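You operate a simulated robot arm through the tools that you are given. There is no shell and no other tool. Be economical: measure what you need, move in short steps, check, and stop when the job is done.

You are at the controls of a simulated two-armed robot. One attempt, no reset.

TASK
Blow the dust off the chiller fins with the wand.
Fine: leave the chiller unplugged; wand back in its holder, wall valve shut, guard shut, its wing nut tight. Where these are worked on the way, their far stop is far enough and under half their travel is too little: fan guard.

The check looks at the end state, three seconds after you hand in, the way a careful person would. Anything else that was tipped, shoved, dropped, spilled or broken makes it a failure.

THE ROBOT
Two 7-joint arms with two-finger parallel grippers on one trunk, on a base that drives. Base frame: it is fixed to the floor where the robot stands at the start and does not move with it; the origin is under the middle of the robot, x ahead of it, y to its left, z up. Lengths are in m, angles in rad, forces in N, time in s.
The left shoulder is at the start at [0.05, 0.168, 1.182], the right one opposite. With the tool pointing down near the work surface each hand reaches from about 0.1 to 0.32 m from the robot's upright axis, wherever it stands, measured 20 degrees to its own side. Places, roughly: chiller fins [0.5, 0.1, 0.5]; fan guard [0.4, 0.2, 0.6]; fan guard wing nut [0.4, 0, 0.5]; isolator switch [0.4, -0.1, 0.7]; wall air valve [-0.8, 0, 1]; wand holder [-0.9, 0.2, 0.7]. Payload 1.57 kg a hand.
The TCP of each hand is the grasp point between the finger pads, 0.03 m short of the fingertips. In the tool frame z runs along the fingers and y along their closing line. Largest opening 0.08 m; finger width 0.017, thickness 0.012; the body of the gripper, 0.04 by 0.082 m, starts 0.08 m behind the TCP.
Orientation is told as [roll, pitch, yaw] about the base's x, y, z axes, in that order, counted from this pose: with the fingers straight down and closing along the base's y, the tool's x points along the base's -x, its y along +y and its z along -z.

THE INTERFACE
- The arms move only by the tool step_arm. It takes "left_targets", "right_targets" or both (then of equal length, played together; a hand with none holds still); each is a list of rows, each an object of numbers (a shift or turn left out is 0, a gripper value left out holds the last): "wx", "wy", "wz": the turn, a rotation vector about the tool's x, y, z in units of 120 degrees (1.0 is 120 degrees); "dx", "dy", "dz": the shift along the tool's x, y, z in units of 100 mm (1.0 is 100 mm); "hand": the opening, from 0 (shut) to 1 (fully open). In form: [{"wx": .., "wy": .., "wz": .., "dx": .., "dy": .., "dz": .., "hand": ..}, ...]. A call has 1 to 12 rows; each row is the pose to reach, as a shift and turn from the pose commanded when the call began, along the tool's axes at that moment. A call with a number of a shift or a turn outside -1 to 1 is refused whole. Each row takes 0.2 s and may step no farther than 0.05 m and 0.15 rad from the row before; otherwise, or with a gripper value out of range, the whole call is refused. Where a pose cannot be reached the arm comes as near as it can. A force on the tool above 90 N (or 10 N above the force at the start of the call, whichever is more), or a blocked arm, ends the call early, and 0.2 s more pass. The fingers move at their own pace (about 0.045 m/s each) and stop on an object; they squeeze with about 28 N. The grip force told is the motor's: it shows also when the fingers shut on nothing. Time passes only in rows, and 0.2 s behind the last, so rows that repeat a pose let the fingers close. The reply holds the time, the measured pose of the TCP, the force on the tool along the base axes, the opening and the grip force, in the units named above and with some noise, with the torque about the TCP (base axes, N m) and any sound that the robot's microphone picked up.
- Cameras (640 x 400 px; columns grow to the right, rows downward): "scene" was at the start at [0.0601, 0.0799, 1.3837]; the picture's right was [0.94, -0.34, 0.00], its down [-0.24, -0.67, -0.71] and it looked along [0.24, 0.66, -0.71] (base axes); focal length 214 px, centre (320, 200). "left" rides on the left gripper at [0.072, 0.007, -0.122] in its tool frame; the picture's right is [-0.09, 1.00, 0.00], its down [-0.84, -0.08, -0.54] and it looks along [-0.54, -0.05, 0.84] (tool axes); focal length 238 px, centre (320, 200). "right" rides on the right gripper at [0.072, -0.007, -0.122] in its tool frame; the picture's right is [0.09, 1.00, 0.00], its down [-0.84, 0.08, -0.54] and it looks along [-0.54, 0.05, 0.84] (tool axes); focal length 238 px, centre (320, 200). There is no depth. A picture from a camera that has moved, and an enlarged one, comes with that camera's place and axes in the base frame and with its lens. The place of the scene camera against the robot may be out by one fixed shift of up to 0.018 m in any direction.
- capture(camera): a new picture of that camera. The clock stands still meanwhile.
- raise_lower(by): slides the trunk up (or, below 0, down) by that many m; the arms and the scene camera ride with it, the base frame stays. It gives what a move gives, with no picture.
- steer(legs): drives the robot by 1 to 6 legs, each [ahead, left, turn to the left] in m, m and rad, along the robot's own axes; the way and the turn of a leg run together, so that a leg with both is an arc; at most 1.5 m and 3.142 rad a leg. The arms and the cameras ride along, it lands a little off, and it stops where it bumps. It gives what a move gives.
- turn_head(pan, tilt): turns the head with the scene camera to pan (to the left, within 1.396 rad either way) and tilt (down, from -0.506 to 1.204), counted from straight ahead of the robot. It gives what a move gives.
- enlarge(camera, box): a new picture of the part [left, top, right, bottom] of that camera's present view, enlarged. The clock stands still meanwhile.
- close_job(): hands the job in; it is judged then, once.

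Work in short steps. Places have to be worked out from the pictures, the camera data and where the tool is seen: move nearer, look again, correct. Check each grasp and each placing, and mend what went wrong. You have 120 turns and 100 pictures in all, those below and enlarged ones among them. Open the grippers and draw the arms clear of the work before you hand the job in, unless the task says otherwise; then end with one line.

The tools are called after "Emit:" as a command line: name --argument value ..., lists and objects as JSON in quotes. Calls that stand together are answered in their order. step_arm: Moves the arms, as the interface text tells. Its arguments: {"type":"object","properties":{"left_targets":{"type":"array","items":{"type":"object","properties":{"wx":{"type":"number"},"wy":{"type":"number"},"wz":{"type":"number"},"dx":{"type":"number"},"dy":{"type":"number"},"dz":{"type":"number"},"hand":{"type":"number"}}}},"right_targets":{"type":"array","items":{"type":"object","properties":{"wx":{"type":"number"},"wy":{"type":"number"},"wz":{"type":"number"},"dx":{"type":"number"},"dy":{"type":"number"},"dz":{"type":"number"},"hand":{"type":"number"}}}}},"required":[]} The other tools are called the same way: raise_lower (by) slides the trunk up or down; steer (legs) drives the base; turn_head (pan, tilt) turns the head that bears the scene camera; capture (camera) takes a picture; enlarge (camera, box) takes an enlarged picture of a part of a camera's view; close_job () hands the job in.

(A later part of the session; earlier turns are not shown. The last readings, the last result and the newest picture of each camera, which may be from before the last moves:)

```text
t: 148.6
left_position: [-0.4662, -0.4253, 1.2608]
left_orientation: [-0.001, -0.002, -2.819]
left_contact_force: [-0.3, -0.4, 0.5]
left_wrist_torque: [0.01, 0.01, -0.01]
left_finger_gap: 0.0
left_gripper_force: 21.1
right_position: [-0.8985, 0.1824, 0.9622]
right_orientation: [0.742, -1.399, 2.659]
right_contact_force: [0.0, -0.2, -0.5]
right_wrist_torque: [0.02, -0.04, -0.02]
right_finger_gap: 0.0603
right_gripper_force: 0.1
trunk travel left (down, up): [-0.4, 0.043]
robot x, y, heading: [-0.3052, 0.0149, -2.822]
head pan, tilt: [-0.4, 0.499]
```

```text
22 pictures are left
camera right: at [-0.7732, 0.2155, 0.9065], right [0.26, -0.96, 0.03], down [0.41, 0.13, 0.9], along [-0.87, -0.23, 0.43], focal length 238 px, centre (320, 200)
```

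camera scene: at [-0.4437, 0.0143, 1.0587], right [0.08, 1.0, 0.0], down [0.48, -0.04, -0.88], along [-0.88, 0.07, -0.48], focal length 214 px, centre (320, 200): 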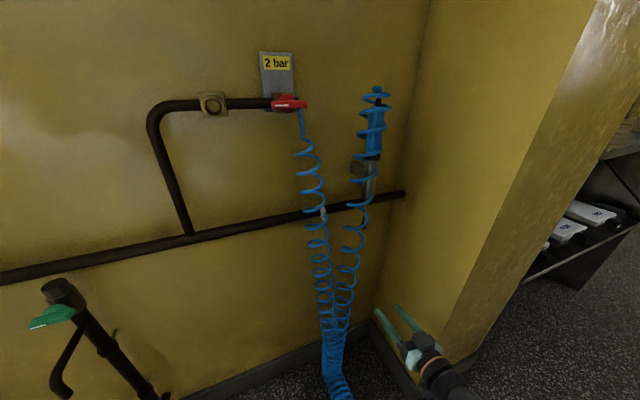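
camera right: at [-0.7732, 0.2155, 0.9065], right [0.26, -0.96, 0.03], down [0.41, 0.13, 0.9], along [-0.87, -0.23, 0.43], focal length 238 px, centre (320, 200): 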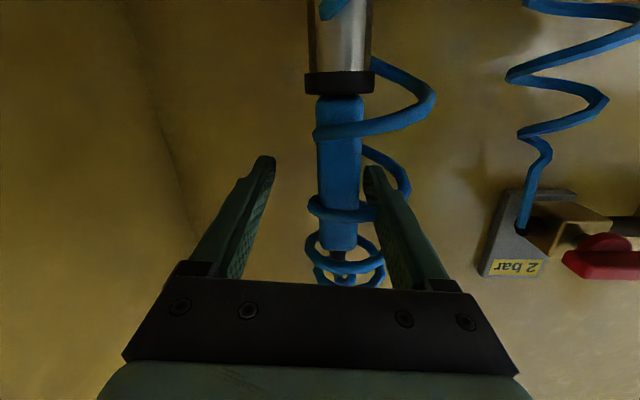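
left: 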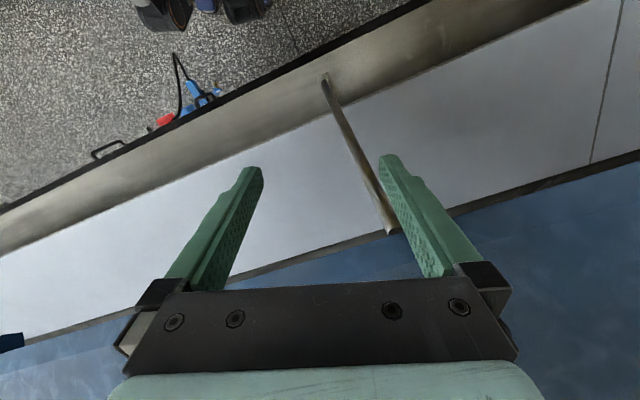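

Handle is at the fingertips' depth, 13 mm to the left. Advance 28 mm with 13 mm left and close.

Emit:
step_arm --right_targets '[{"dy": 0.13}, {"dz": 0.28, "dy": 0.13}, {"dz": 0.28, "dy": 0.13, "hand": 0}, {"dz": 0.28, "dy": 0.13, "hand": 0}, {"dz": 0.28, "dy": 0.13, "hand": 0}, {"dz": 0.28, "dy": 0.13, "hand": 0}]'

Emit:
capture --camera "right"

```text
t: 150.0
left_position: [-0.4656, -0.4245, 1.2605]
left_orientation: [-0.002, -0.001, -2.819]
left_contact_force: [-0.2, 1.0, 0.4]
left_wrist_torque: [0.01, -0.01, -0.01]
left_finger_gap: 0.0
left_gripper_force: 21.1
right_position: [-0.926, 0.1743, 0.9603]
right_orientation: [0.747, -1.398, 2.657]
right_contact_force: [-1.5, 0.0, 2.1]
right_wrist_torque: [0.03, 0.04, 0.03]
right_finger_gap: 0.0256
right_gripper_force: 28.6
right hand out of reach, approached as far as the arm can: row 1, 2, 3, 4, 5, 6
trunk travel left (down, up): [-0.4, 0.043]
robot x, y, heading: [-0.3078, 0.018, -2.817]
head pan, tilt: [-0.4, 0.499]
```

```text
21 pictures are left
camera right: at [-0.8016, 0.2084, 0.9049], right [0.26, -0.96, 0.03], down [0.41, 0.14, 0.9], along [-0.87, -0.23, 0.43], focal length 238 px, centre (320, 200)
```

right: 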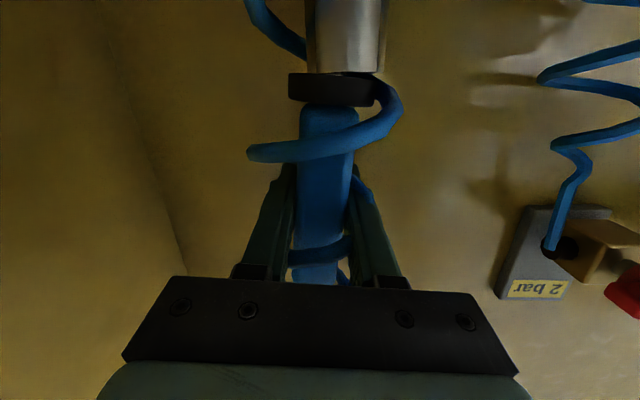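

Wand handle gripped (25.6 mm). Lift straight up: trunk 0.04, then arm 0.1 vertically.

Emit:
raise_lower --by 0.04

Emit:
step_arm --right_targets '[{"dx": -0.3, "dy": 0.03, "dz": -0.04}, {"dx": -0.6, "dy": 0.07, "dz": -0.08}, {"dx": -0.98, "dy": 0.11, "dz": -0.125}]'

Emit:
capture --camera "scene"

Emit:
capture --camera "right"

```text
t: 150.8
left_position: [-0.4665, -0.4246, 1.3007]
left_orientation: [-0.002, -0.003, -2.82]
left_contact_force: [-0.4, -1.0, -0.1]
left_wrist_torque: [0.02, 0.01, -0.01]
left_finger_gap: 0.0
left_gripper_force: 21.3
right_position: [-0.9261, 0.1741, 0.9991]
right_orientation: [0.741, -1.398, 2.663]
right_contact_force: [1.7, 3.8, -0.2]
right_wrist_torque: [0.76, -0.21, 0.08]
right_finger_gap: 0.0258
right_gripper_force: 28.3
trunk travel left (down, up): [-0.44, 0.003]
robot x, y, heading: [-0.3083, 0.0169, -2.819]
head pan, tilt: [-0.4, 0.499]
```

```text
t: 151.6
left_position: [-0.4658, -0.4236, 1.3007]
left_orientation: [0.001, -0.002, -2.819]
left_contact_force: [0.8, 0.0, 0.6]
left_wrist_torque: [0.0, -0.04, -0.02]
left_finger_gap: 0.0
left_gripper_force: 20.9
right_position: [-0.9273, 0.1763, 1.0989]
right_orientation: [0.756, -1.397, 2.652]
right_contact_force: [0.6, 1.4, -1.4]
right_wrist_torque: [0.37, -0.04, 0.06]
right_finger_gap: 0.0259
right_gripper_force: 28.3
trunk travel left (down, up): [-0.44, 0.003]
robot x, y, heading: [-0.3047, 0.0186, -2.816]
head pan, tilt: [-0.4, 0.499]
```

```text
20 pictures are left
camera scene: at [-0.444, 0.0146, 1.4987], right [0.08, 1.0, 0.0], down [0.48, -0.04, -0.88], along [-0.88, 0.07, -0.48], focal length 214 px, centre (320, 200)
```

scene: 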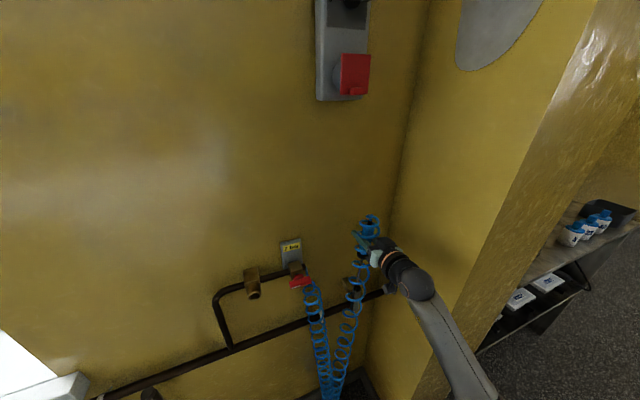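

```text
19 pictures are left
camera right: at [-0.8025, 0.21, 1.0442], right [0.26, -0.96, 0.03], down [0.41, 0.14, 0.9], along [-0.87, -0.23, 0.43], focal length 238 px, centre (320, 200)
```

right: 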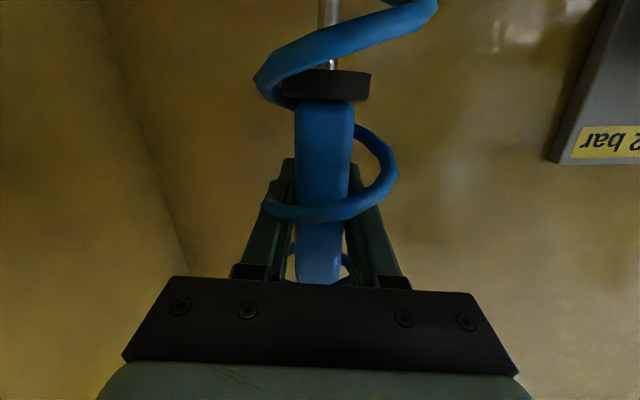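

The collar is above the tube holder; the rod is ~0.2 m long so I lift 0.09 m more to clear.

Emit:
step_arm --right_targets '[{"dx": -0.3, "dy": 0.03, "dz": -0.04}, {"dx": -0.6, "dy": 0.07, "dz": -0.08}, {"dx": -0.92, "dy": 0.105, "dz": -0.117}]'

Emit:
enlarge --camera "scene" --box '[280, 170, 460, 350]'

```text
t: 152.4
left_position: [-0.466, -0.4245, 1.3022]
left_orientation: [-0.002, -0.001, -2.82]
left_contact_force: [0.1, 0.2, -1.2]
left_wrist_torque: [-0.03, 0.02, 0.01]
left_finger_gap: 0.0
left_gripper_force: 21.0
right_position: [-0.9259, 0.1733, 1.1915]
right_orientation: [0.757, -1.393, 2.653]
right_contact_force: [-0.7, -0.1, -1.3]
right_wrist_torque: [-0.05, 0.04, 0.0]
right_finger_gap: 0.0258
right_gripper_force: 27.8
trunk travel left (down, up): [-0.44, 0.003]
robot x, y, heading: [-0.3076, 0.0145, -2.823]
head pan, tilt: [-0.4, 0.499]
```

```text
2.22 times, centred on (370, 260) of scene
camera zoom: at [-0.4438, 0.0146, 1.4986], right [0.08, 1.0, 0.0], down [0.48, -0.04, -0.88], along [-0.88, 0.07, -0.48], focal length 477 px, centre (209, 67)
```

zoom: 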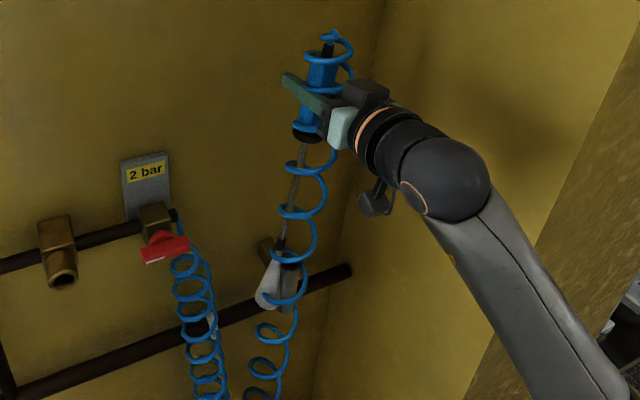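

Wand is out and visibly blowing. Retract the arm 0.11 m from the wall, then strafe left along the corridor clear of the open guard.

Emit:
step_arm --right_targets '[{"dz": -0.35}, {"dz": -0.7}, {"dz": -1.0}]'

Emit:
steer --legs '[[-0.03, 0, 0], [0, 0.46, 0]]'

Emit:
turn_head --pan -0.5 --tilt 0.6

Emit:
capture --camera "scene"

```text
t: 153.2
left_position: [-0.466, -0.4239, 1.3002]
left_orientation: [-0.003, -0.004, -2.819]
left_contact_force: [-0.5, 0.3, 0.0]
left_wrist_torque: [-0.02, -0.02, 0.01]
left_finger_gap: 0.0
left_gripper_force: 21.0
right_position: [-0.8402, 0.2007, 1.2033]
right_orientation: [0.748, -1.397, 2.657]
right_contact_force: [0.3, -0.3, -1.8]
right_wrist_torque: [-0.01, 0.04, 0.01]
right_finger_gap: 0.0256
right_gripper_force: 27.8
right hand out of reach, approached as far as the arm can: row 3
trunk travel left (down, up): [-0.44, 0.003]
robot x, y, heading: [-0.3088, 0.0145, -2.816]
head pan, tilt: [-0.4, 0.499]
```

```text
t: 156.4
left_position: [-0.2893, -0.853, 1.3004]
left_orientation: [0.0, -0.001, -2.817]
left_contact_force: [-0.4, 0.4, -0.1]
left_wrist_torque: [0.0, 0.0, -0.01]
left_finger_gap: 0.0
left_gripper_force: 21.1
right_position: [-0.666, -0.2287, 1.2029]
right_orientation: [0.747, -1.395, 2.666]
right_contact_force: [0.0, 0.9, -1.4]
right_wrist_torque: [0.03, 0.04, -0.01]
right_finger_gap: 0.0255
right_gripper_force: 28.5
trunk travel left (down, up): [-0.44, 0.003]
robot x, y, heading: [-0.131, -0.4122, -2.818]
head pan, tilt: [-0.4, 0.499]
```

```text
t: 157.1
left_position: [-0.2891, -0.8521, 1.3002]
left_orientation: [-0.002, -0.002, -2.817]
left_contact_force: [0.1, -0.6, 0.9]
left_wrist_torque: [0.01, -0.01, -0.03]
left_finger_gap: 0.0
left_gripper_force: 21.0
right_position: [-0.6666, -0.2281, 1.2031]
right_orientation: [0.747, -1.396, 2.664]
right_contact_force: [0.3, -0.1, -2.0]
right_wrist_torque: [-0.01, 0.01, 0.0]
right_finger_gap: 0.0257
right_gripper_force: 27.9
trunk travel left (down, up): [-0.44, 0.003]
robot x, y, heading: [-0.1342, -0.4057, -2.815]
head pan, tilt: [-0.499, 0.6]
```

```text
17 pictures are left
camera scene: at [-0.2648, -0.4047, 1.4896], right [0.17, 0.99, 0.0], down [0.56, -0.1, -0.83], along [-0.81, 0.14, -0.56], focal length 214 px, centre (320, 200)
```

scene: 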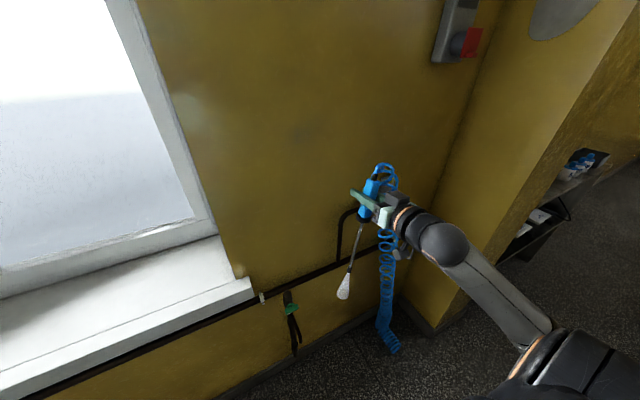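

Wand blowing nicely. Turn right 90° so the chiller is on my right side.

Emit:
steer --legs '[[0, 0, -1.574]]'

Emit:
step_arm --right_targets '[{"wx": -0.041, "wy": 0.041, "wz": -0.041}, {"wx": -0.082, "wy": 0.082, "wz": -0.082}, {"wx": -0.123, "wy": 0.123, "wz": -0.123}, {"wx": -0.164, "wy": 0.164, "wz": -0.164}, {"wx": -0.205, "wy": 0.205, "wz": -0.205}, {"wx": -0.246, "wy": 0.246, "wz": -0.246}, {"wx": -0.287, "wy": 0.287, "wz": -0.287}]'

Emit:
turn_head --pan -0.7 --tilt 0.8

Emit:
capture --camera "scene"

```text
t: 161.4
left_position: [-0.5699, -0.2436, 1.3017]
left_orientation: [0.001, -0.002, 1.873]
left_contact_force: [-0.2, 0.9, -0.4]
left_wrist_torque: [0.0, 0.01, 0.0]
left_finger_gap: 0.0002
left_gripper_force: 21.8
right_position: [0.0635, 0.1187, 1.2036]
right_orientation: [0.747, -1.395, 1.071]
right_contact_force: [-0.2, 0.3, -2.4]
right_wrist_torque: [0.02, 0.0, -0.01]
right_finger_gap: 0.026
right_gripper_force: 28.2
trunk travel left (down, up): [-0.44, 0.003]
robot x, y, heading: [-0.1333, -0.4091, 1.874]
head pan, tilt: [-0.499, 0.6]
```

```text
t: 163.0
left_position: [-0.5707, -0.2435, 1.3001]
left_orientation: [0.0, -0.001, 1.874]
left_contact_force: [-0.7, 0.1, -1.1]
left_wrist_torque: [-0.01, -0.01, 0.0]
left_finger_gap: 0.0
left_gripper_force: 20.9
right_position: [0.0727, 0.1187, 1.2224]
right_orientation: [-0.301, -0.983, 2.499]
right_contact_force: [0.8, 0.3, -1.0]
right_wrist_torque: [0.01, 0.0, 0.01]
right_finger_gap: 0.0258
right_gripper_force: 27.9
right hand out of reach, approached as far as the arm can: row 5, 6, 7
trunk travel left (down, up): [-0.44, 0.003]
robot x, y, heading: [-0.1311, -0.4105, 1.876]
head pan, tilt: [-0.499, 0.6]
```

```text
t: 163.7
left_position: [-0.5699, -0.2425, 1.3001]
left_orientation: [-0.001, -0.002, 1.872]
left_contact_force: [-0.3, -0.9, -0.9]
left_wrist_torque: [-0.03, 0.01, -0.01]
left_finger_gap: 0.0001
left_gripper_force: 21.2
right_position: [0.0745, 0.1192, 1.2205]
right_orientation: [-0.302, -0.986, 2.495]
right_contact_force: [0.5, -0.7, -1.2]
right_wrist_torque: [0.02, 0.04, -0.03]
right_finger_gap: 0.0258
right_gripper_force: 28.0
trunk travel left (down, up): [-0.44, 0.003]
robot x, y, heading: [-0.1299, -0.4113, 1.873]
head pan, tilt: [-0.7, 0.799]
```

```text
16 pictures are left
camera scene: at [-0.1204, -0.2942, 1.4728], right [0.92, -0.39, 0.0], down [-0.28, -0.66, -0.7], along [0.27, 0.64, -0.72], focal length 214 px, centre (320, 200)
```

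scene: 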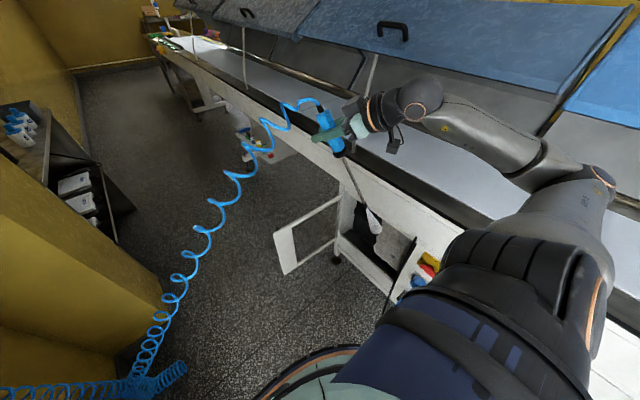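

The full side rotation is out of reach and the elbow flares to the counter. New plan: undo it, and instead pitch the hand up ~45° so the nozzle points forward-down.

Emit:
step_arm --right_targets '[{"wx": 0.041, "wy": -0.041, "wz": 0.041}, {"wx": 0.082, "wy": -0.082, "wz": 0.082}, {"wx": 0.123, "wy": -0.123, "wz": 0.123}, {"wx": 0.164, "wy": -0.164, "wz": 0.164}, {"wx": 0.205, "wy": -0.205, "wz": 0.205}, {"wx": 0.246, "wy": -0.246, "wz": 0.246}, {"wx": 0.275, "wy": -0.275, "wz": 0.275}]'

Emit:
step_arm --right_targets '[{"wy": -0.065}, {"wy": -0.13}, {"wy": -0.195}, {"wy": -0.26}, {"wy": -0.325}, {"wy": -0.39}, {"wy": -0.455}]'

Emit:
enlarge --camera "scene" --box '[220, 60, 480, 240]'

```text
t: 165.3
left_position: [-0.5708, -0.2445, 1.3006]
left_orientation: [-0.003, -0.002, 1.873]
left_contact_force: [-0.2, -0.5, 0.4]
left_wrist_torque: [-0.01, 0.01, 0.0]
left_finger_gap: 0.0
left_gripper_force: 21.4
right_position: [0.094, 0.1122, 1.1878]
right_orientation: [1.59, -1.353, 0.073]
right_contact_force: [-0.5, -0.4, -2.5]
right_wrist_torque: [0.16, 0.03, -0.01]
right_finger_gap: 0.0256
right_gripper_force: 28.1
right hand out of reach, approached as far as the arm can: row 5, 6, 7
trunk travel left (down, up): [-0.44, 0.003]
robot x, y, heading: [-0.1332, -0.4103, 1.873]
head pan, tilt: [-0.7, 0.799]
```

```text
t: 166.9
left_position: [-0.5702, -0.2419, 1.3005]
left_orientation: [0.001, -0.002, 1.873]
left_contact_force: [-0.6, 1.1, -0.1]
left_wrist_torque: [-0.03, -0.02, 0.02]
left_finger_gap: 0.0003
left_gripper_force: 21.1
right_position: [0.1466, 0.1139, 1.1807]
right_orientation: [2.861, -0.594, -1.301]
right_contact_force: [-0.4, 0.9, -1.4]
right_wrist_torque: [0.0, -0.03, 0.02]
right_finger_gap: 0.0254
right_gripper_force: 27.8
right hand out of reach, approached as far as the arm can: row 2, 3, 4, 5, 6, 7
trunk travel left (down, up): [-0.44, 0.003]
robot x, y, heading: [-0.1338, -0.4129, 1.872]
head pan, tilt: [-0.7, 0.799]
```

```text
2.22 times, centred on (350, 150) of scene
camera zoom: at [-0.1205, -0.2937, 1.4727], right [0.92, -0.39, 0.0], down [-0.28, -0.66, -0.7], along [0.27, 0.64, -0.72], focal length 477 px, centre (253, 311)
```

zoom: 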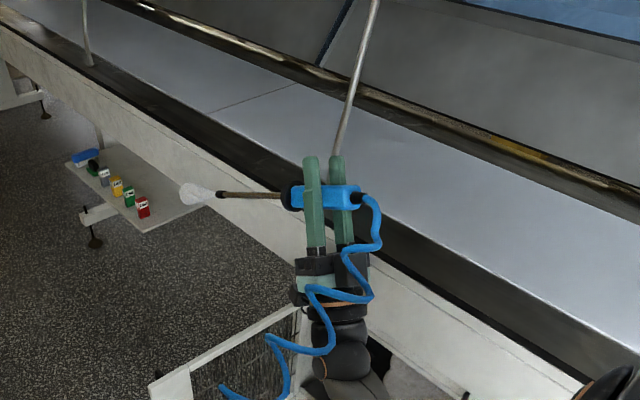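

Excellent: now the nozzle points forward, 34° down. Reposition: back from the chiller, turn to heading ≈0.75, keeping the hand high.

Emit:
steer --legs '[[0, 0.12, 0], [0, 0, -0.55], [-0.1, 0, 0], [0, 0, -0.568], [0.2, 0.46, 0]]'

Emit:
turn_head --pan -0.4 --tilt 0.75

Emit:
capture --camera "scene"

```text
t: 168.2
left_position: [-0.659, -0.2694, 1.3066]
left_orientation: [0.008, -0.004, 1.873]
left_contact_force: [-0.1, -0.2, -0.3]
left_wrist_torque: [-0.01, 0.0, -0.02]
left_finger_gap: 0.0
left_gripper_force: 20.9
right_position: [0.0571, 0.083, 1.1741]
right_orientation: [2.838, -0.599, -1.29]
right_contact_force: [-0.4, 0.3, -1.6]
right_wrist_torque: [-0.06, -0.03, -0.01]
right_finger_gap: 0.0256
right_gripper_force: 28.1
trunk travel left (down, up): [-0.44, 0.003]
robot x, y, heading: [-0.2415, -0.4456, 1.873]
head pan, tilt: [-0.7, 0.799]
stopped in leg 1: the robot was blocked; the commanded pose is now the measured one
```

```text
t: 169.0
left_position: [-0.6607, -0.2693, 1.3073]
left_orientation: [0.011, -0.001, 1.874]
left_contact_force: [0.3, 0.5, -0.7]
left_wrist_torque: [0.0, -0.01, 0.01]
left_finger_gap: 0.0002
left_gripper_force: 21.7
right_position: [0.0557, 0.0833, 1.1724]
right_orientation: [2.837, -0.596, -1.29]
right_contact_force: [0.8, 0.4, -1.2]
right_wrist_torque: [-0.08, -0.05, -0.02]
right_finger_gap: 0.0256
right_gripper_force: 28.2
trunk travel left (down, up): [-0.44, 0.003]
robot x, y, heading: [-0.2398, -0.447, 1.872]
head pan, tilt: [-0.4, 0.75]
```

```text
14 pictures are left
camera scene: at [-0.2298, -0.3135, 1.4757], right [0.99, -0.1, -0.02], down [-0.08, -0.68, -0.73], along [0.06, 0.72, -0.69], focal length 214 px, centre (320, 200)
```

scene: 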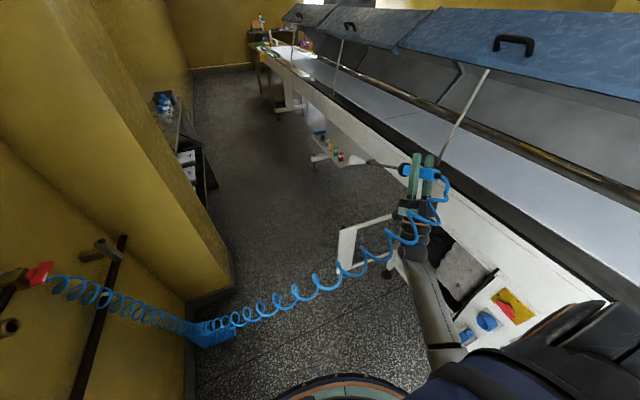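

Left elbow touched the wall/sill. Ease off 3 cm and perform the turn.

Emit:
steer --legs '[[0, -0.03, 0], [0, 0, -0.55], [-0.08, 0, 0], [0, 0, -0.568], [0.16, 0.46, 0]]'

Emit:
capture --camera "scene"

```text
t: 176.1
left_position: [-0.462, 0.3988, 1.2997]
left_orientation: [-0.009, -0.002, 0.749]
left_contact_force: [0.2, 0.9, -0.1]
left_wrist_torque: [-0.01, 0.0, -0.01]
left_finger_gap: 0.0
left_gripper_force: 21.1
right_position: [0.1677, -0.0968, 1.1814]
right_orientation: [2.861, -0.595, -2.428]
right_contact_force: [-0.6, 0.1, -1.6]
right_wrist_torque: [0.0, 0.03, 0.01]
right_finger_gap: 0.0256
right_gripper_force: 28.0
trunk travel left (down, up): [-0.44, 0.003]
robot x, y, heading: [-0.4276, -0.0692, 0.742]
head pan, tilt: [-0.4, 0.75]
```

```text
13 pictures are left
camera scene: at [-0.3247, -0.0097, 1.4767], right [0.34, -0.94, 0.0], down [-0.64, -0.23, -0.73], along [0.69, 0.25, -0.68], focal length 214 px, centre (320, 200)
```

scene: 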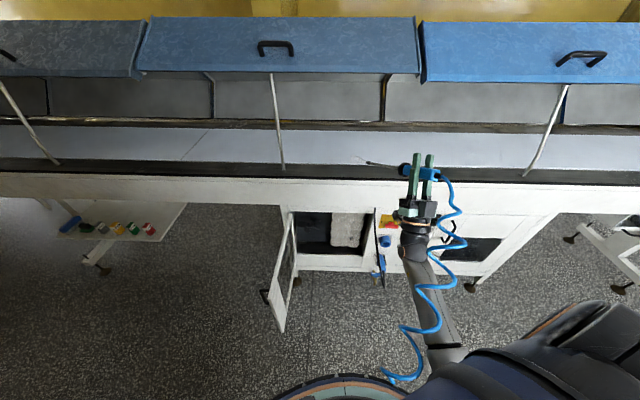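

Lower the trunk 0.3 to bring the nozzle in front of the upper dust, then check its place.

Emit:
raise_lower --by -0.3

Emit:
enlarge --camera "scene" --box '[220, 60, 480, 240]'

```text
t: 179.1
left_position: [-0.4606, 0.3983, 0.9998]
left_orientation: [-0.008, -0.002, 0.749]
left_contact_force: [0.7, 0.5, 0.0]
left_wrist_torque: [0.02, 0.0, 0.0]
left_finger_gap: 0.0001
left_gripper_force: 21.2
right_position: [0.1676, -0.097, 0.8809]
right_orientation: [2.859, -0.595, -2.429]
right_contact_force: [0.3, 0.1, -1.9]
right_wrist_torque: [-0.02, 0.06, 0.02]
right_finger_gap: 0.0256
right_gripper_force: 28.1
trunk travel left (down, up): [-0.14, 0.303]
robot x, y, heading: [-0.4223, -0.0717, 0.745]
head pan, tilt: [-0.4, 0.75]
```

```text
2.22 times, centred on (350, 150) of scene
camera zoom: at [-0.3246, -0.0102, 1.1767], right [0.34, -0.94, 0.0], down [-0.64, -0.23, -0.73], along [0.69, 0.25, -0.68], focal length 477 px, centre (253, 311)
```

zoom: 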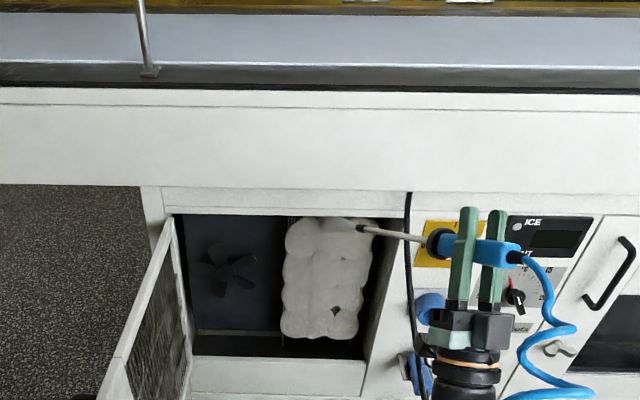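

The nozzle sits right at the upper dust. Move ~3 cm closer and sweep down with the trunk, then look at the dust.

Emit:
steer --legs '[[0.025, -0.01, 0]]'

Emit:
raise_lower --by -0.07

Emit:
raise_lower --by -0.07

Emit:
enlarge --camera "scene" --box '[260, 70, 460, 210]'

```text
t: 179.9
left_position: [-0.4372, 0.4093, 0.9997]
left_orientation: [-0.009, -0.002, 0.748]
left_contact_force: [0.2, 0.2, -0.1]
left_wrist_torque: [0.0, 0.03, -0.04]
left_finger_gap: 0.0001
left_gripper_force: 21.3
right_position: [0.1925, -0.087, 0.8813]
right_orientation: [2.859, -0.596, -2.428]
right_contact_force: [-0.1, -0.3, -1.9]
right_wrist_torque: [-0.04, 0.07, 0.0]
right_finger_gap: 0.0258
right_gripper_force: 28.0
trunk travel left (down, up): [-0.14, 0.303]
robot x, y, heading: [-0.3978, -0.0578, 0.743]
head pan, tilt: [-0.4, 0.75]
```

```text
t: 181.0
left_position: [-0.4373, 0.4067, 0.9304]
left_orientation: [-0.01, -0.002, 0.748]
left_contact_force: [0.0, -0.3, -0.1]
left_wrist_torque: [-0.03, 0.01, 0.02]
left_finger_gap: 0.0001
left_gripper_force: 21.0
right_position: [0.1921, -0.0876, 0.8112]
right_orientation: [2.859, -0.598, -2.428]
right_contact_force: [-0.3, 0.8, -2.9]
right_wrist_torque: [-0.04, 0.07, 0.02]
right_finger_gap: 0.0256
right_gripper_force: 27.9
trunk travel left (down, up): [-0.07, 0.373]
robot x, y, heading: [-0.4013, -0.0578, 0.743]
head pan, tilt: [-0.4, 0.75]
```

```text
t: 182.1
left_position: [-0.4375, 0.4079, 0.8608]
left_orientation: [-0.008, 0.0, 0.749]
left_contact_force: [0.6, 0.2, 0.0]
left_wrist_torque: [-0.01, 0.02, 0.0]
left_finger_gap: 0.0
left_gripper_force: 21.3
right_position: [0.1924, -0.0893, 0.7414]
right_orientation: [2.858, -0.594, -2.428]
right_contact_force: [-0.2, 0.3, -1.7]
right_wrist_torque: [-0.02, 0.03, -0.03]
right_finger_gap: 0.0258
right_gripper_force: 28.1
trunk travel left (down, up): [0.0, 0.443]
robot x, y, heading: [-0.3993, -0.059, 0.747]
head pan, tilt: [-0.4, 0.75]
```

```text
2.86 times, centred on (360, 140) of scene
camera zoom: at [-0.2997, -0.0008, 1.0367], right [0.34, -0.94, 0.0], down [-0.64, -0.23, -0.73], along [0.69, 0.25, -0.68], focal length 613 px, centre (206, 371)
```

zoom: 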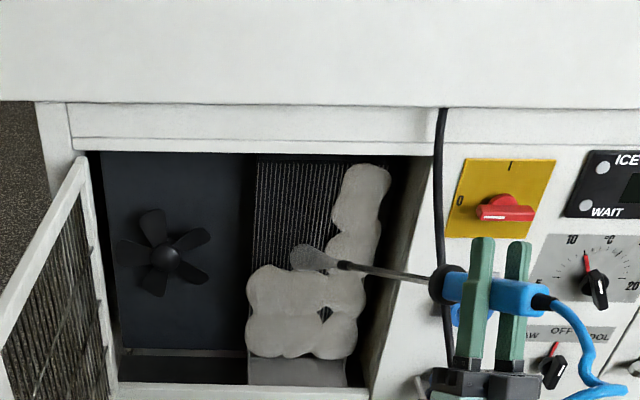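

Blowing works: the middle is clean. Remaining: the right column and the bottom. Lower the nozzle with the arm 0.08 m to sweep the bottom.

Emit:
step_arm --right_targets '[{"dx": 0.14, "dy": -0.06, "dz": -0.2}, {"dx": 0.28, "dy": -0.115, "dz": -0.4}, {"dx": 0.42, "dy": -0.17, "dz": -0.6}, {"dx": 0.5, "dy": -0.21, "dz": -0.72}, {"dx": 0.5, "dy": -0.21, "dz": -0.72}, {"dx": 0.5, "dy": -0.21, "dz": -0.72}]'

Emit:
enlarge --camera "scene" --box '[260, 70, 460, 210]'

```text
t: 183.5
left_position: [-0.4363, 0.4084, 0.8601]
left_orientation: [-0.007, -0.002, 0.748]
left_contact_force: [0.1, 0.6, 1.1]
left_wrist_torque: [-0.01, 0.0, 0.0]
left_finger_gap: 0.0
left_gripper_force: 21.5
right_position: [0.1912, -0.0893, 0.6507]
right_orientation: [2.86, -0.594, -2.428]
right_contact_force: [0.6, -0.3, -1.5]
right_wrist_torque: [0.0, 0.04, 0.01]
right_finger_gap: 0.026
right_gripper_force: 27.8
trunk travel left (down, up): [0.0, 0.443]
robot x, y, heading: [-0.3999, -0.061, 0.745]
head pan, tilt: [-0.4, 0.75]
```

```text
2.86 times, centred on (360, 140) of scene
camera zoom: at [-0.2997, -0.0008, 1.0367], right [0.34, -0.94, 0.0], down [-0.64, -0.23, -0.73], along [0.69, 0.25, -0.68], focal length 613 px, centre (206, 371)
```

zoom: 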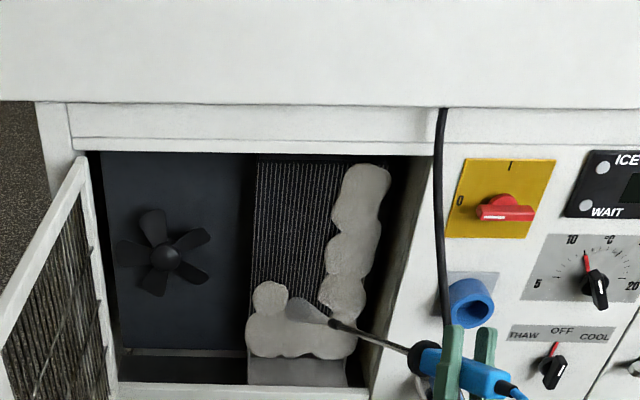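

Bottom row still left. Lower 5 cm more, then sweep left 7 cm and back.

Emit:
step_arm --right_targets '[{"dx": 0.14, "dy": -0.06, "dz": -0.2}, {"dx": 0.28, "dy": -0.115, "dz": -0.4}, {"dx": 0.28, "dy": -0.115, "dz": -0.4}, {"dx": 0.09, "dy": 0.1, "dz": -0.41}, {"dx": 0.22, "dy": 0.35, "dz": -0.43}, {"dx": 0.3, "dy": 0.52, "dz": -0.43}, {"dx": 0.3, "dy": 0.52, "dz": -0.43}, {"dx": 0.15, "dy": 0.55, "dz": -0.25}, {"dx": 0.0, "dy": 0.6, "dz": -0.05}]'

Emit:
enlarge --camera "scene" --box '[260, 70, 460, 210]'

```text
t: 185.5
left_position: [-0.4355, 0.4081, 0.8605]
left_orientation: [-0.008, -0.002, 0.747]
left_contact_force: [0.2, -0.4, -0.2]
left_wrist_torque: [0.08, 0.0, 0.02]
left_finger_gap: 0.0002
left_gripper_force: 21.2
right_position: [0.1774, -0.0744, 0.6562]
right_orientation: [2.854, -0.592, -2.413]
right_contact_force: [0.2, -0.5, -1.5]
right_wrist_torque: [-0.02, 0.02, 0.0]
right_finger_gap: 0.0256
right_gripper_force: 27.8
right hand out of reach, approached as far as the arm can: row 5, 6, 7, 8, 9
trunk travel left (down, up): [0.0, 0.443]
robot x, y, heading: [-0.3976, -0.0585, 0.747]
head pan, tilt: [-0.4, 0.75]
```

```text
2.86 times, centred on (360, 140) of scene
camera zoom: at [-0.2997, -0.0008, 1.0367], right [0.34, -0.94, 0.0], down [-0.64, -0.23, -0.73], along [0.69, 0.25, -0.68], focal length 613 px, centre (206, 371)
```

zoom: 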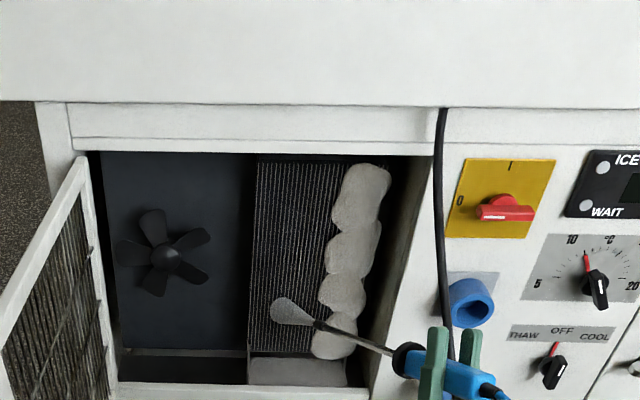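

Only the right column remains. Strafe right 7 cm along the face and sweep up with the trunk.

Emit:
steer --legs '[[-0.035, -0.06, 0]]'

Emit:
raise_lower --by 0.07

Emit:
enlarge --camera "scene" --box '[260, 70, 460, 210]'

```text
t: 186.5
left_position: [-0.4225, 0.3406, 0.8599]
left_orientation: [-0.01, -0.002, 0.749]
left_contact_force: [-0.3, -0.7, 0.3]
left_wrist_torque: [0.01, 0.01, 0.0]
left_finger_gap: 0.0002
left_gripper_force: 21.4
right_position: [0.1917, -0.1406, 0.6558]
right_orientation: [2.853, -0.593, -2.409]
right_contact_force: [0.0, 0.2, -1.7]
right_wrist_torque: [-0.06, -0.01, 0.02]
right_finger_gap: 0.0257
right_gripper_force: 28.0
trunk travel left (down, up): [0.0, 0.443]
robot x, y, heading: [-0.3863, -0.1267, 0.744]
head pan, tilt: [-0.4, 0.75]
```

```text
t: 187.6
left_position: [-0.4225, 0.3403, 0.9304]
left_orientation: [-0.009, -0.002, 0.749]
left_contact_force: [0.1, 0.2, 0.2]
left_wrist_torque: [-0.01, 0.03, 0.03]
left_finger_gap: 0.0
left_gripper_force: 21.7
right_position: [0.1915, -0.1414, 0.7247]
right_orientation: [2.855, -0.591, -2.41]
right_contact_force: [0.1, 0.5, -0.9]
right_wrist_torque: [-0.02, 0.01, 0.04]
right_finger_gap: 0.0259
right_gripper_force: 27.9
trunk travel left (down, up): [-0.07, 0.373]
robot x, y, heading: [-0.387, -0.1247, 0.751]
head pan, tilt: [-0.4, 0.75]
```

```text
2.86 times, centred on (360, 140) of scene
camera zoom: at [-0.2855, -0.068, 1.1067], right [0.34, -0.94, 0.0], down [-0.64, -0.23, -0.73], along [0.69, 0.25, -0.68], focal length 613 px, centre (206, 371)
```

zoom: 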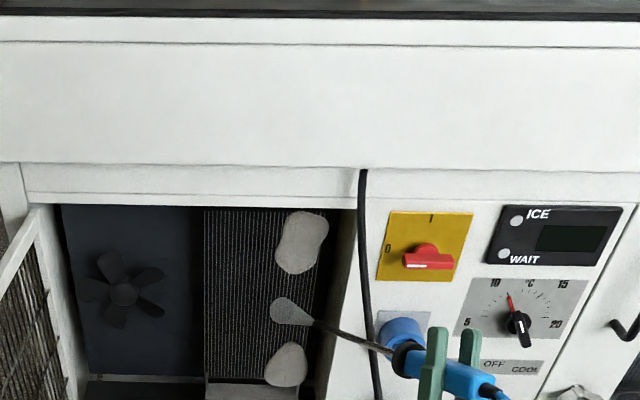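

Two bits left: top blob and bottom blob. Sweep up 0.12 first (slightly right), then back down.

Emit:
steer --legs '[[-0.006, -0.015, 0]]'

Emit:
raise_lower --by 0.06

Emit:
raise_lower --by 0.06

Emit:
raise_lower --by -0.19

Emit:
step_arm --right_targets '[{"dx": 0.1, "dy": -0.04, "dz": -0.14}, {"dx": 0.2, "dy": -0.08, "dz": -0.28}, {"dx": 0.2, "dy": -0.08, "dz": -0.28}, {"dx": 0.1, "dy": -0.04, "dz": -0.14}]'

Emit:
enlarge --camera "scene" --box '[260, 70, 460, 210]'

```text
t: 188.3
left_position: [-0.4171, 0.3256, 0.9298]
left_orientation: [-0.009, -0.003, 0.749]
left_contact_force: [-0.8, 0.1, -0.1]
left_wrist_torque: [0.03, 0.01, 0.02]
left_finger_gap: 0.0
left_gripper_force: 20.9
right_position: [0.1971, -0.1565, 0.7265]
right_orientation: [2.854, -0.592, -2.411]
right_contact_force: [-0.5, 1.3, -2.0]
right_wrist_torque: [-0.03, 0.0, -0.01]
right_finger_gap: 0.0254
right_gripper_force: 27.9
trunk travel left (down, up): [-0.07, 0.373]
robot x, y, heading: [-0.3806, -0.1436, 0.747]
head pan, tilt: [-0.4, 0.75]
```

```text
t: 189.3
left_position: [-0.4166, 0.3263, 0.9896]
left_orientation: [-0.006, -0.003, 0.748]
left_contact_force: [-0.7, -0.3, -0.1]
left_wrist_torque: [-0.02, 0.01, 0.0]
left_finger_gap: 0.0
left_gripper_force: 20.7
right_position: [0.1981, -0.1562, 0.7855]
right_orientation: [2.853, -0.593, -2.411]
right_contact_force: [0.0, 0.0, -1.3]
right_wrist_torque: [-0.05, 0.05, 0.01]
right_finger_gap: 0.0255
right_gripper_force: 28.0
trunk travel left (down, up): [-0.13, 0.313]
robot x, y, heading: [-0.3835, -0.1387, 0.746]
head pan, tilt: [-0.4, 0.75]
```

```text
t: 190.3
left_position: [-0.4175, 0.3263, 1.0483]
left_orientation: [-0.01, -0.001, 0.748]
left_contact_force: [-0.1, -0.5, 0.0]
left_wrist_torque: [-0.02, -0.04, 0.01]
left_finger_gap: 0.0
left_gripper_force: 21.3
right_position: [0.1961, -0.1553, 0.8447]
right_orientation: [2.855, -0.591, -2.41]
right_contact_force: [0.5, 0.0, -1.9]
right_wrist_torque: [-0.02, 0.02, 0.02]
right_finger_gap: 0.0259
right_gripper_force: 28.2
trunk travel left (down, up): [-0.19, 0.253]
robot x, y, heading: [-0.385, -0.1459, 0.744]
head pan, tilt: [-0.4, 0.75]
```

```text
t: 192.4
left_position: [-0.4174, 0.3264, 0.8606]
left_orientation: [-0.01, -0.001, 0.747]
left_contact_force: [0.4, -0.3, -1.0]
left_wrist_torque: [0.0, 0.02, -0.01]
left_finger_gap: 0.0002
left_gripper_force: 21.7
right_position: [0.1972, -0.1572, 0.6565]
right_orientation: [2.854, -0.592, -2.411]
right_contact_force: [0.5, 0.1, -1.9]
right_wrist_torque: [-0.01, 0.02, 0.01]
right_finger_gap: 0.0257
right_gripper_force: 27.7
trunk travel left (down, up): [0.0, 0.443]
robot x, y, heading: [-0.3772, -0.1417, 0.744]
head pan, tilt: [-0.4, 0.75]
```

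```text
t: 193.4
left_position: [-0.417, 0.3255, 0.8606]
left_orientation: [-0.009, -0.001, 0.748]
left_contact_force: [-0.1, 0.6, 0.6]
left_wrist_torque: [-0.02, 0.0, 0.0]
left_finger_gap: 0.0
left_gripper_force: 21.4
right_position: [0.1967, -0.1558, 0.6381]
right_orientation: [2.854, -0.591, -2.41]
right_contact_force: [0.2, -0.3, -2.0]
right_wrist_torque: [-0.04, 0.03, 0.02]
right_finger_gap: 0.0254
right_gripper_force: 27.5
trunk travel left (down, up): [0.0, 0.443]
robot x, y, heading: [-0.3784, -0.1394, 0.748]
head pan, tilt: [-0.4, 0.75]
```

```text
2.86 times, centred on (360, 140) of scene
camera zoom: at [-0.2798, -0.083, 1.0367], right [0.34, -0.94, 0.0], down [-0.64, -0.23, -0.73], along [0.69, 0.25, -0.68], focal length 613 px, centre (206, 371)
```

zoom: 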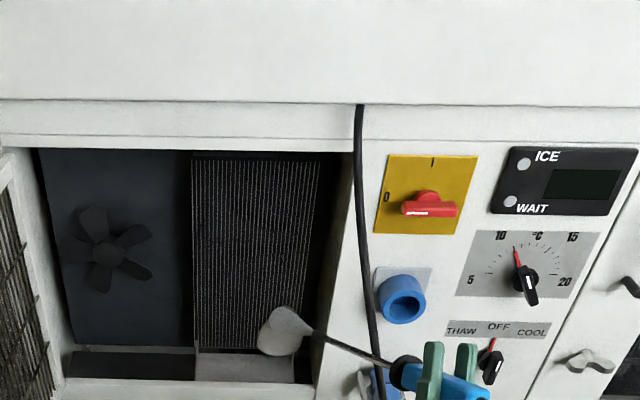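

Nearly clean; a small blob remains beneath the plume at the bottom. Lower another 4 cm with a small left-right wiggle.

Emit:
step_arm --right_targets '[{"dx": 0.14, "dy": -0.06, "dz": -0.2}, {"dx": 0.22, "dy": -0.09, "dz": -0.32}, {"dx": 0.27, "dy": 0.08, "dz": -0.34}, {"dx": 0.22, "dy": -0.09, "dz": -0.32}, {"dx": 0.17, "dy": -0.26, "dz": -0.3}, {"dx": 0.22, "dy": -0.09, "dz": -0.32}, {"dx": -0.3, "dy": -0.09, "dz": -0.32}]'

Emit:
enlarge --camera "scene" --box '[260, 70, 460, 210]'

```text
refused: row 7 steps farther than a row can; nothing moved
```

```text
2.86 times, centred on (360, 140) of scene
camera zoom: at [-0.2798, -0.083, 1.0367], right [0.34, -0.94, 0.0], down [-0.64, -0.23, -0.73], along [0.69, 0.25, -0.68], focal length 613 px, centre (206, 371)
```

zoom: 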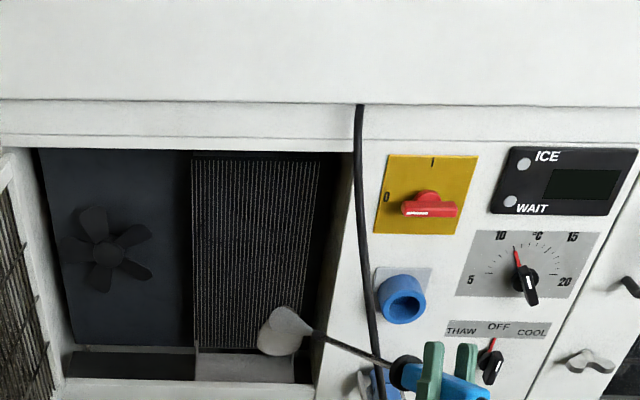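

Redo the wiggle with legal steps (no picture yet).

Emit:
step_arm --right_targets '[{"dx": 0.11, "dy": -0.05, "dz": -0.16}, {"dx": 0.18, "dy": -0.07, "dz": -0.25}, {"dx": 0.18, "dy": -0.07, "dz": -0.25}, {"dx": 0.27, "dy": 0.1, "dz": -0.36}, {"dx": 0.27, "dy": 0.1, "dz": -0.36}, {"dx": 0.22, "dy": -0.09, "dz": -0.32}, {"dx": 0.17, "dy": -0.28, "dz": -0.3}, {"dx": 0.22, "dy": -0.09, "dz": -0.32}, {"dx": 0.3, "dy": -0.1, "dz": -0.45}, {"dx": 0.1, "dy": -0.05, "dz": -0.15}]'

Emit:
steer --legs '[[-0.1, 0.0, 0]]'

Emit:
enlarge --camera "scene" --box '[240, 70, 480, 230]'

```text
t: 195.6
left_position: [-0.4162, 0.3264, 0.8605]
left_orientation: [-0.008, -0.002, 0.749]
left_contact_force: [-0.9, 0.6, -0.8]
left_wrist_torque: [-0.01, 0.02, -0.02]
left_finger_gap: 0.0001
left_gripper_force: 20.8
right_position: [0.1975, -0.1584, 0.6206]
right_orientation: [2.854, -0.593, -2.41]
right_contact_force: [-0.4, 0.7, -1.7]
right_wrist_torque: [-0.02, 0.05, 0.0]
right_finger_gap: 0.0257
right_gripper_force: 27.5
trunk travel left (down, up): [0.0, 0.443]
robot x, y, heading: [-0.3795, -0.1418, 0.748]
head pan, tilt: [-0.4, 0.75]
```

```text
t: 196.8
left_position: [-0.49, 0.259, 0.8607]
left_orientation: [-0.008, -0.003, 0.752]
left_contact_force: [0.2, -0.5, 0.0]
left_wrist_torque: [-0.02, 0.0, 0.02]
left_finger_gap: 0.0
left_gripper_force: 21.1
right_position: [0.1253, -0.2244, 0.6201]
right_orientation: [2.854, -0.591, -2.408]
right_contact_force: [-0.2, 0.0, -0.8]
right_wrist_torque: [-0.03, 0.03, 0.01]
right_finger_gap: 0.0259
right_gripper_force: 27.9
trunk travel left (down, up): [0.0, 0.443]
robot x, y, heading: [-0.4546, -0.2089, 0.752]
head pan, tilt: [-0.4, 0.75]
```

```text
2.50 times, centred on (360, 150) of scene
camera zoom: at [-0.3523, -0.1501, 1.0367], right [0.34, -0.94, 0.0], down [-0.64, -0.23, -0.73], along [0.69, 0.25, -0.68], focal length 536 px, centre (220, 325)
```

zoom: 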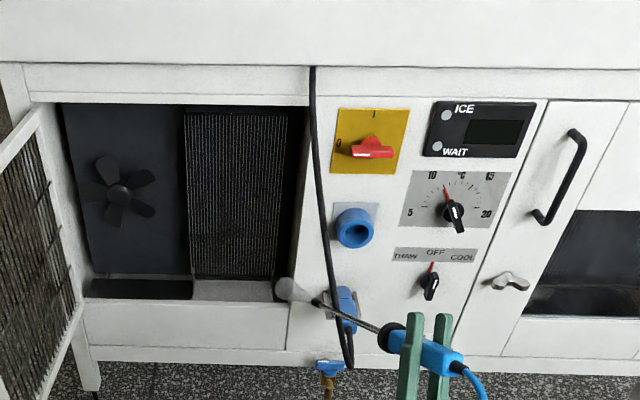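

Fins are clean. Now return the wand: raise the trunk and rotate the hand back to the orientation it had at the holder.

Emit:
raise_lower --by 0.4

Emit:
raise_lower --by 0.04

Emit:
step_arm --right_targets '[{"wx": -0.0096, "wy": 0.066, "wz": -0.004}, {"wx": -0.0192, "wy": 0.132, "wz": -0.008}, {"wx": -0.0287, "wy": 0.198, "wz": -0.0121}, {"wx": -0.0383, "wy": 0.264, "wz": -0.0161}, {"wx": -0.0479, "wy": 0.33, "wz": -0.0202}, {"wx": -0.0575, "wy": 0.396, "wz": -0.0242}, {"wx": -0.067, "wy": 0.462, "wz": -0.0283}, {"wx": -0.0766, "wy": 0.528, "wz": -0.0323}]'

```text
t: 200.6
left_position: [-0.4895, 0.2585, 1.26]
left_orientation: [-0.009, -0.002, 0.748]
left_contact_force: [-0.3, 0.2, 0.3]
left_wrist_torque: [0.01, 0.0, 0.01]
left_finger_gap: 0.0001
left_gripper_force: 21.5
right_position: [0.125, -0.2242, 1.0204]
right_orientation: [2.855, -0.591, -2.409]
right_contact_force: [0.7, 0.2, -1.9]
right_wrist_torque: [-0.03, 0.05, -0.01]
right_finger_gap: 0.0258
right_gripper_force: 28.3
trunk travel left (down, up): [-0.4, 0.043]
robot x, y, heading: [-0.45, -0.2068, 0.751]
head pan, tilt: [-0.4, 0.75]
```

```text
t: 201.4
left_position: [-0.4895, 0.2583, 1.2999]
left_orientation: [-0.008, -0.001, 0.751]
left_contact_force: [-0.3, -0.2, 0.1]
left_wrist_torque: [0.01, 0.01, 0.03]
left_finger_gap: 0.0
left_gripper_force: 21.1
right_position: [0.1255, -0.2253, 1.0595]
right_orientation: [2.852, -0.593, -2.407]
right_contact_force: [-0.6, 0.3, -1.3]
right_wrist_torque: [-0.07, 0.0, 0.03]
right_finger_gap: 0.0259
right_gripper_force: 27.8
trunk travel left (down, up): [-0.44, 0.003]
robot x, y, heading: [-0.453, -0.2106, 0.748]
head pan, tilt: [-0.4, 0.75]
```

```text
t: 203.2
left_position: [-0.4897, 0.2576, 1.2995]
left_orientation: [-0.008, -0.001, 0.752]
left_contact_force: [0.1, 0.4, -0.4]
left_wrist_torque: [0.0, 0.02, 0.03]
left_finger_gap: 0.0001
left_gripper_force: 21.5
right_position: [0.1246, -0.2242, 1.059]
right_orientation: [0.738, -1.394, -0.046]
right_contact_force: [-0.7, 0.1, -1.6]
right_wrist_torque: [0.04, -0.07, -0.02]
right_finger_gap: 0.0259
right_gripper_force: 28.2
trunk travel left (down, up): [-0.44, 0.003]
robot x, y, heading: [-0.4511, -0.2067, 0.748]
head pan, tilt: [-0.4, 0.75]
```

Orientation restored. Raise the hand 0.15 m, step away from the wall side, and turn left to face the wall.

Emit:
step_arm --right_targets '[{"dx": -0.4, "dy": 0.047, "dz": -0.05}, {"dx": -0.8, "dy": 0.094, "dz": -0.1}, {"dx": -0.985, "dy": 0.117, "dz": -0.126}]'

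Emit:
step_arm --right_targets '[{"dx": -0.4, "dy": 0.047, "dz": -0.05}, {"dx": -0.54, "dy": 0.06, "dz": -0.07}]'

Emit:
steer --legs '[[0.209, -0.097, 0], [0, 0, 1.35], [0, 0, 1.36]]'

```text
t: 204.0
left_position: [-0.4899, 0.2597, 1.3006]
left_orientation: [-0.009, -0.002, 0.75]
left_contact_force: [-1.1, -1.1, -0.8]
left_wrist_torque: [0.01, -0.02, 0.0]
left_finger_gap: 0.0001
left_gripper_force: 21.1
right_position: [0.126, -0.223, 1.1577]
right_orientation: [0.743, -1.396, -0.054]
right_contact_force: [0.3, -0.2, -2.6]
right_wrist_torque: [-0.01, -0.01, 0.02]
right_finger_gap: 0.0258
right_gripper_force: 28.0
trunk travel left (down, up): [-0.44, 0.003]
robot x, y, heading: [-0.4517, -0.2115, 0.748]
head pan, tilt: [-0.4, 0.75]
```

```text
t: 204.6
left_position: [-0.4891, 0.2578, 1.3002]
left_orientation: [-0.01, -0.001, 0.75]
left_contact_force: [-0.5, -0.7, 0.1]
left_wrist_torque: [0.02, -0.03, -0.01]
left_finger_gap: 0.0001
left_gripper_force: 21.7
right_position: [0.1253, -0.2236, 1.2127]
right_orientation: [0.743, -1.396, -0.053]
right_contact_force: [0.4, 0.7, -2.8]
right_wrist_torque: [0.0, -0.02, -0.02]
right_finger_gap: 0.0256
right_gripper_force: 28.1
trunk travel left (down, up): [-0.44, 0.003]
robot x, y, heading: [-0.45, -0.2069, 0.753]
head pan, tilt: [-0.4, 0.75]
```

```text
t: 213.1
left_position: [-0.394, -0.5809, 1.2996]
left_orientation: [-0.009, -0.003, -2.826]
left_contact_force: [-0.3, -0.5, -0.1]
left_wrist_torque: [0.01, -0.01, 0.01]
left_finger_gap: 0.0001
left_gripper_force: 21.1
right_position: [-0.7488, 0.116, 1.2115]
right_orientation: [0.745, -1.398, 2.655]
right_contact_force: [-0.1, -0.2, -1.7]
right_wrist_torque: [0.01, 0.06, -0.02]
right_finger_gap: 0.0255
right_gripper_force: 27.6
trunk travel left (down, up): [-0.44, 0.003]
robot x, y, heading: [-0.2323, -0.1376, -2.83]
head pan, tilt: [-0.4, 0.75]
```

Very close. Strafe right 0.11 and ahead 0.02, then fine-position with the arm from measured pose.

Emit:
steer --legs '[[0.02, -0.11, 0.01]]'

```text
t: 214.3
left_position: [-0.4435, -0.4819, 1.301]
left_orientation: [-0.008, -0.001, -2.815]
left_contact_force: [-0.4, 0.1, -0.4]
left_wrist_torque: [-0.01, -0.03, -0.01]
left_finger_gap: 0.0001
left_gripper_force: 20.8
right_position: [-0.8069, 0.2109, 1.2125]
right_orientation: [0.748, -1.396, 2.66]
right_contact_force: [-0.1, 0.2, -1.6]
right_wrist_torque: [0.03, 0.04, 0.02]
right_finger_gap: 0.0258
right_gripper_force: 28.4
trunk travel left (down, up): [-0.44, 0.003]
robot x, y, heading: [-0.2862, -0.0401, -2.815]
head pan, tilt: [-0.4, 0.75]
```

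Move the arm in to (-0.926, 0.174) above the holder.

Emit:
step_arm --right_targets '[{"dx": -0.05, "dy": 0.02, "dz": 0.35}, {"dx": -0.1, "dy": 0.04, "dz": 0.7}, {"dx": -0.12, "dy": 0.05, "dz": 0.95}]'

```text
t: 215.1
left_position: [-0.4431, -0.4824, 1.2999]
left_orientation: [-0.009, 0.0, -2.815]
left_contact_force: [-0.2, 0.0, 0.3]
left_wrist_torque: [-0.03, -0.03, 0.0]
left_finger_gap: 0.0001
left_gripper_force: 21.2
right_position: [-0.8983, 0.1818, 1.2124]
right_orientation: [0.744, -1.397, 2.664]
right_contact_force: [-0.7, 0.2, -0.6]
right_wrist_torque: [0.02, 0.0, 0.0]
right_finger_gap: 0.0256
right_gripper_force: 27.4
trunk travel left (down, up): [-0.44, 0.003]
robot x, y, heading: [-0.2845, -0.0397, -2.812]
head pan, tilt: [-0.4, 0.75]
```

Emit:
step_arm --right_targets '[{"dx": -0.035, "dy": 0.006, "dz": 0.28}, {"dx": -0.035, "dy": 0.006, "dz": 0.28}]'

Emit:
capture --camera "right"

```text
t: 215.7
left_position: [-0.4414, -0.4812, 1.2993]
left_orientation: [-0.009, -0.002, -2.813]
left_contact_force: [-0.2, 0.9, 0.9]
left_wrist_torque: [0.01, 0.02, -0.02]
left_finger_gap: 0.0
left_gripper_force: 21.5
right_position: [-0.9232, 0.1724, 1.2128]
right_orientation: [0.746, -1.395, 2.665]
right_contact_force: [0.2, -0.6, -1.2]
right_wrist_torque: [-0.02, 0.02, -0.01]
right_finger_gap: 0.0258
right_gripper_force: 27.9
trunk travel left (down, up): [-0.44, 0.003]
robot x, y, heading: [-0.2838, -0.0399, -2.82]
head pan, tilt: [-0.4, 0.75]
```

```text
4 pictures are left
camera right: at [-0.799, 0.2072, 1.1567], right [0.27, -0.96, 0.03], down [0.41, 0.14, 0.9], along [-0.87, -0.23, 0.43], focal length 238 px, centre (320, 200)
```

right: 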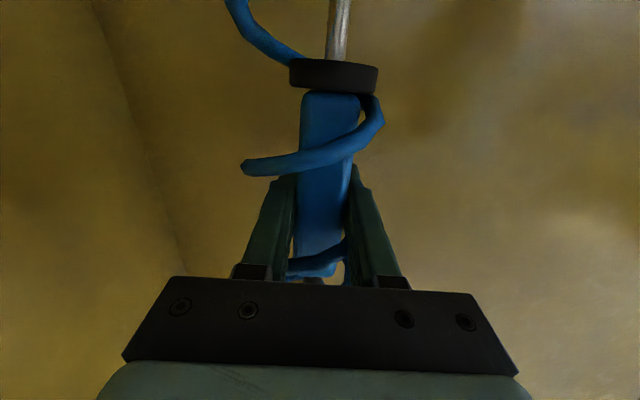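

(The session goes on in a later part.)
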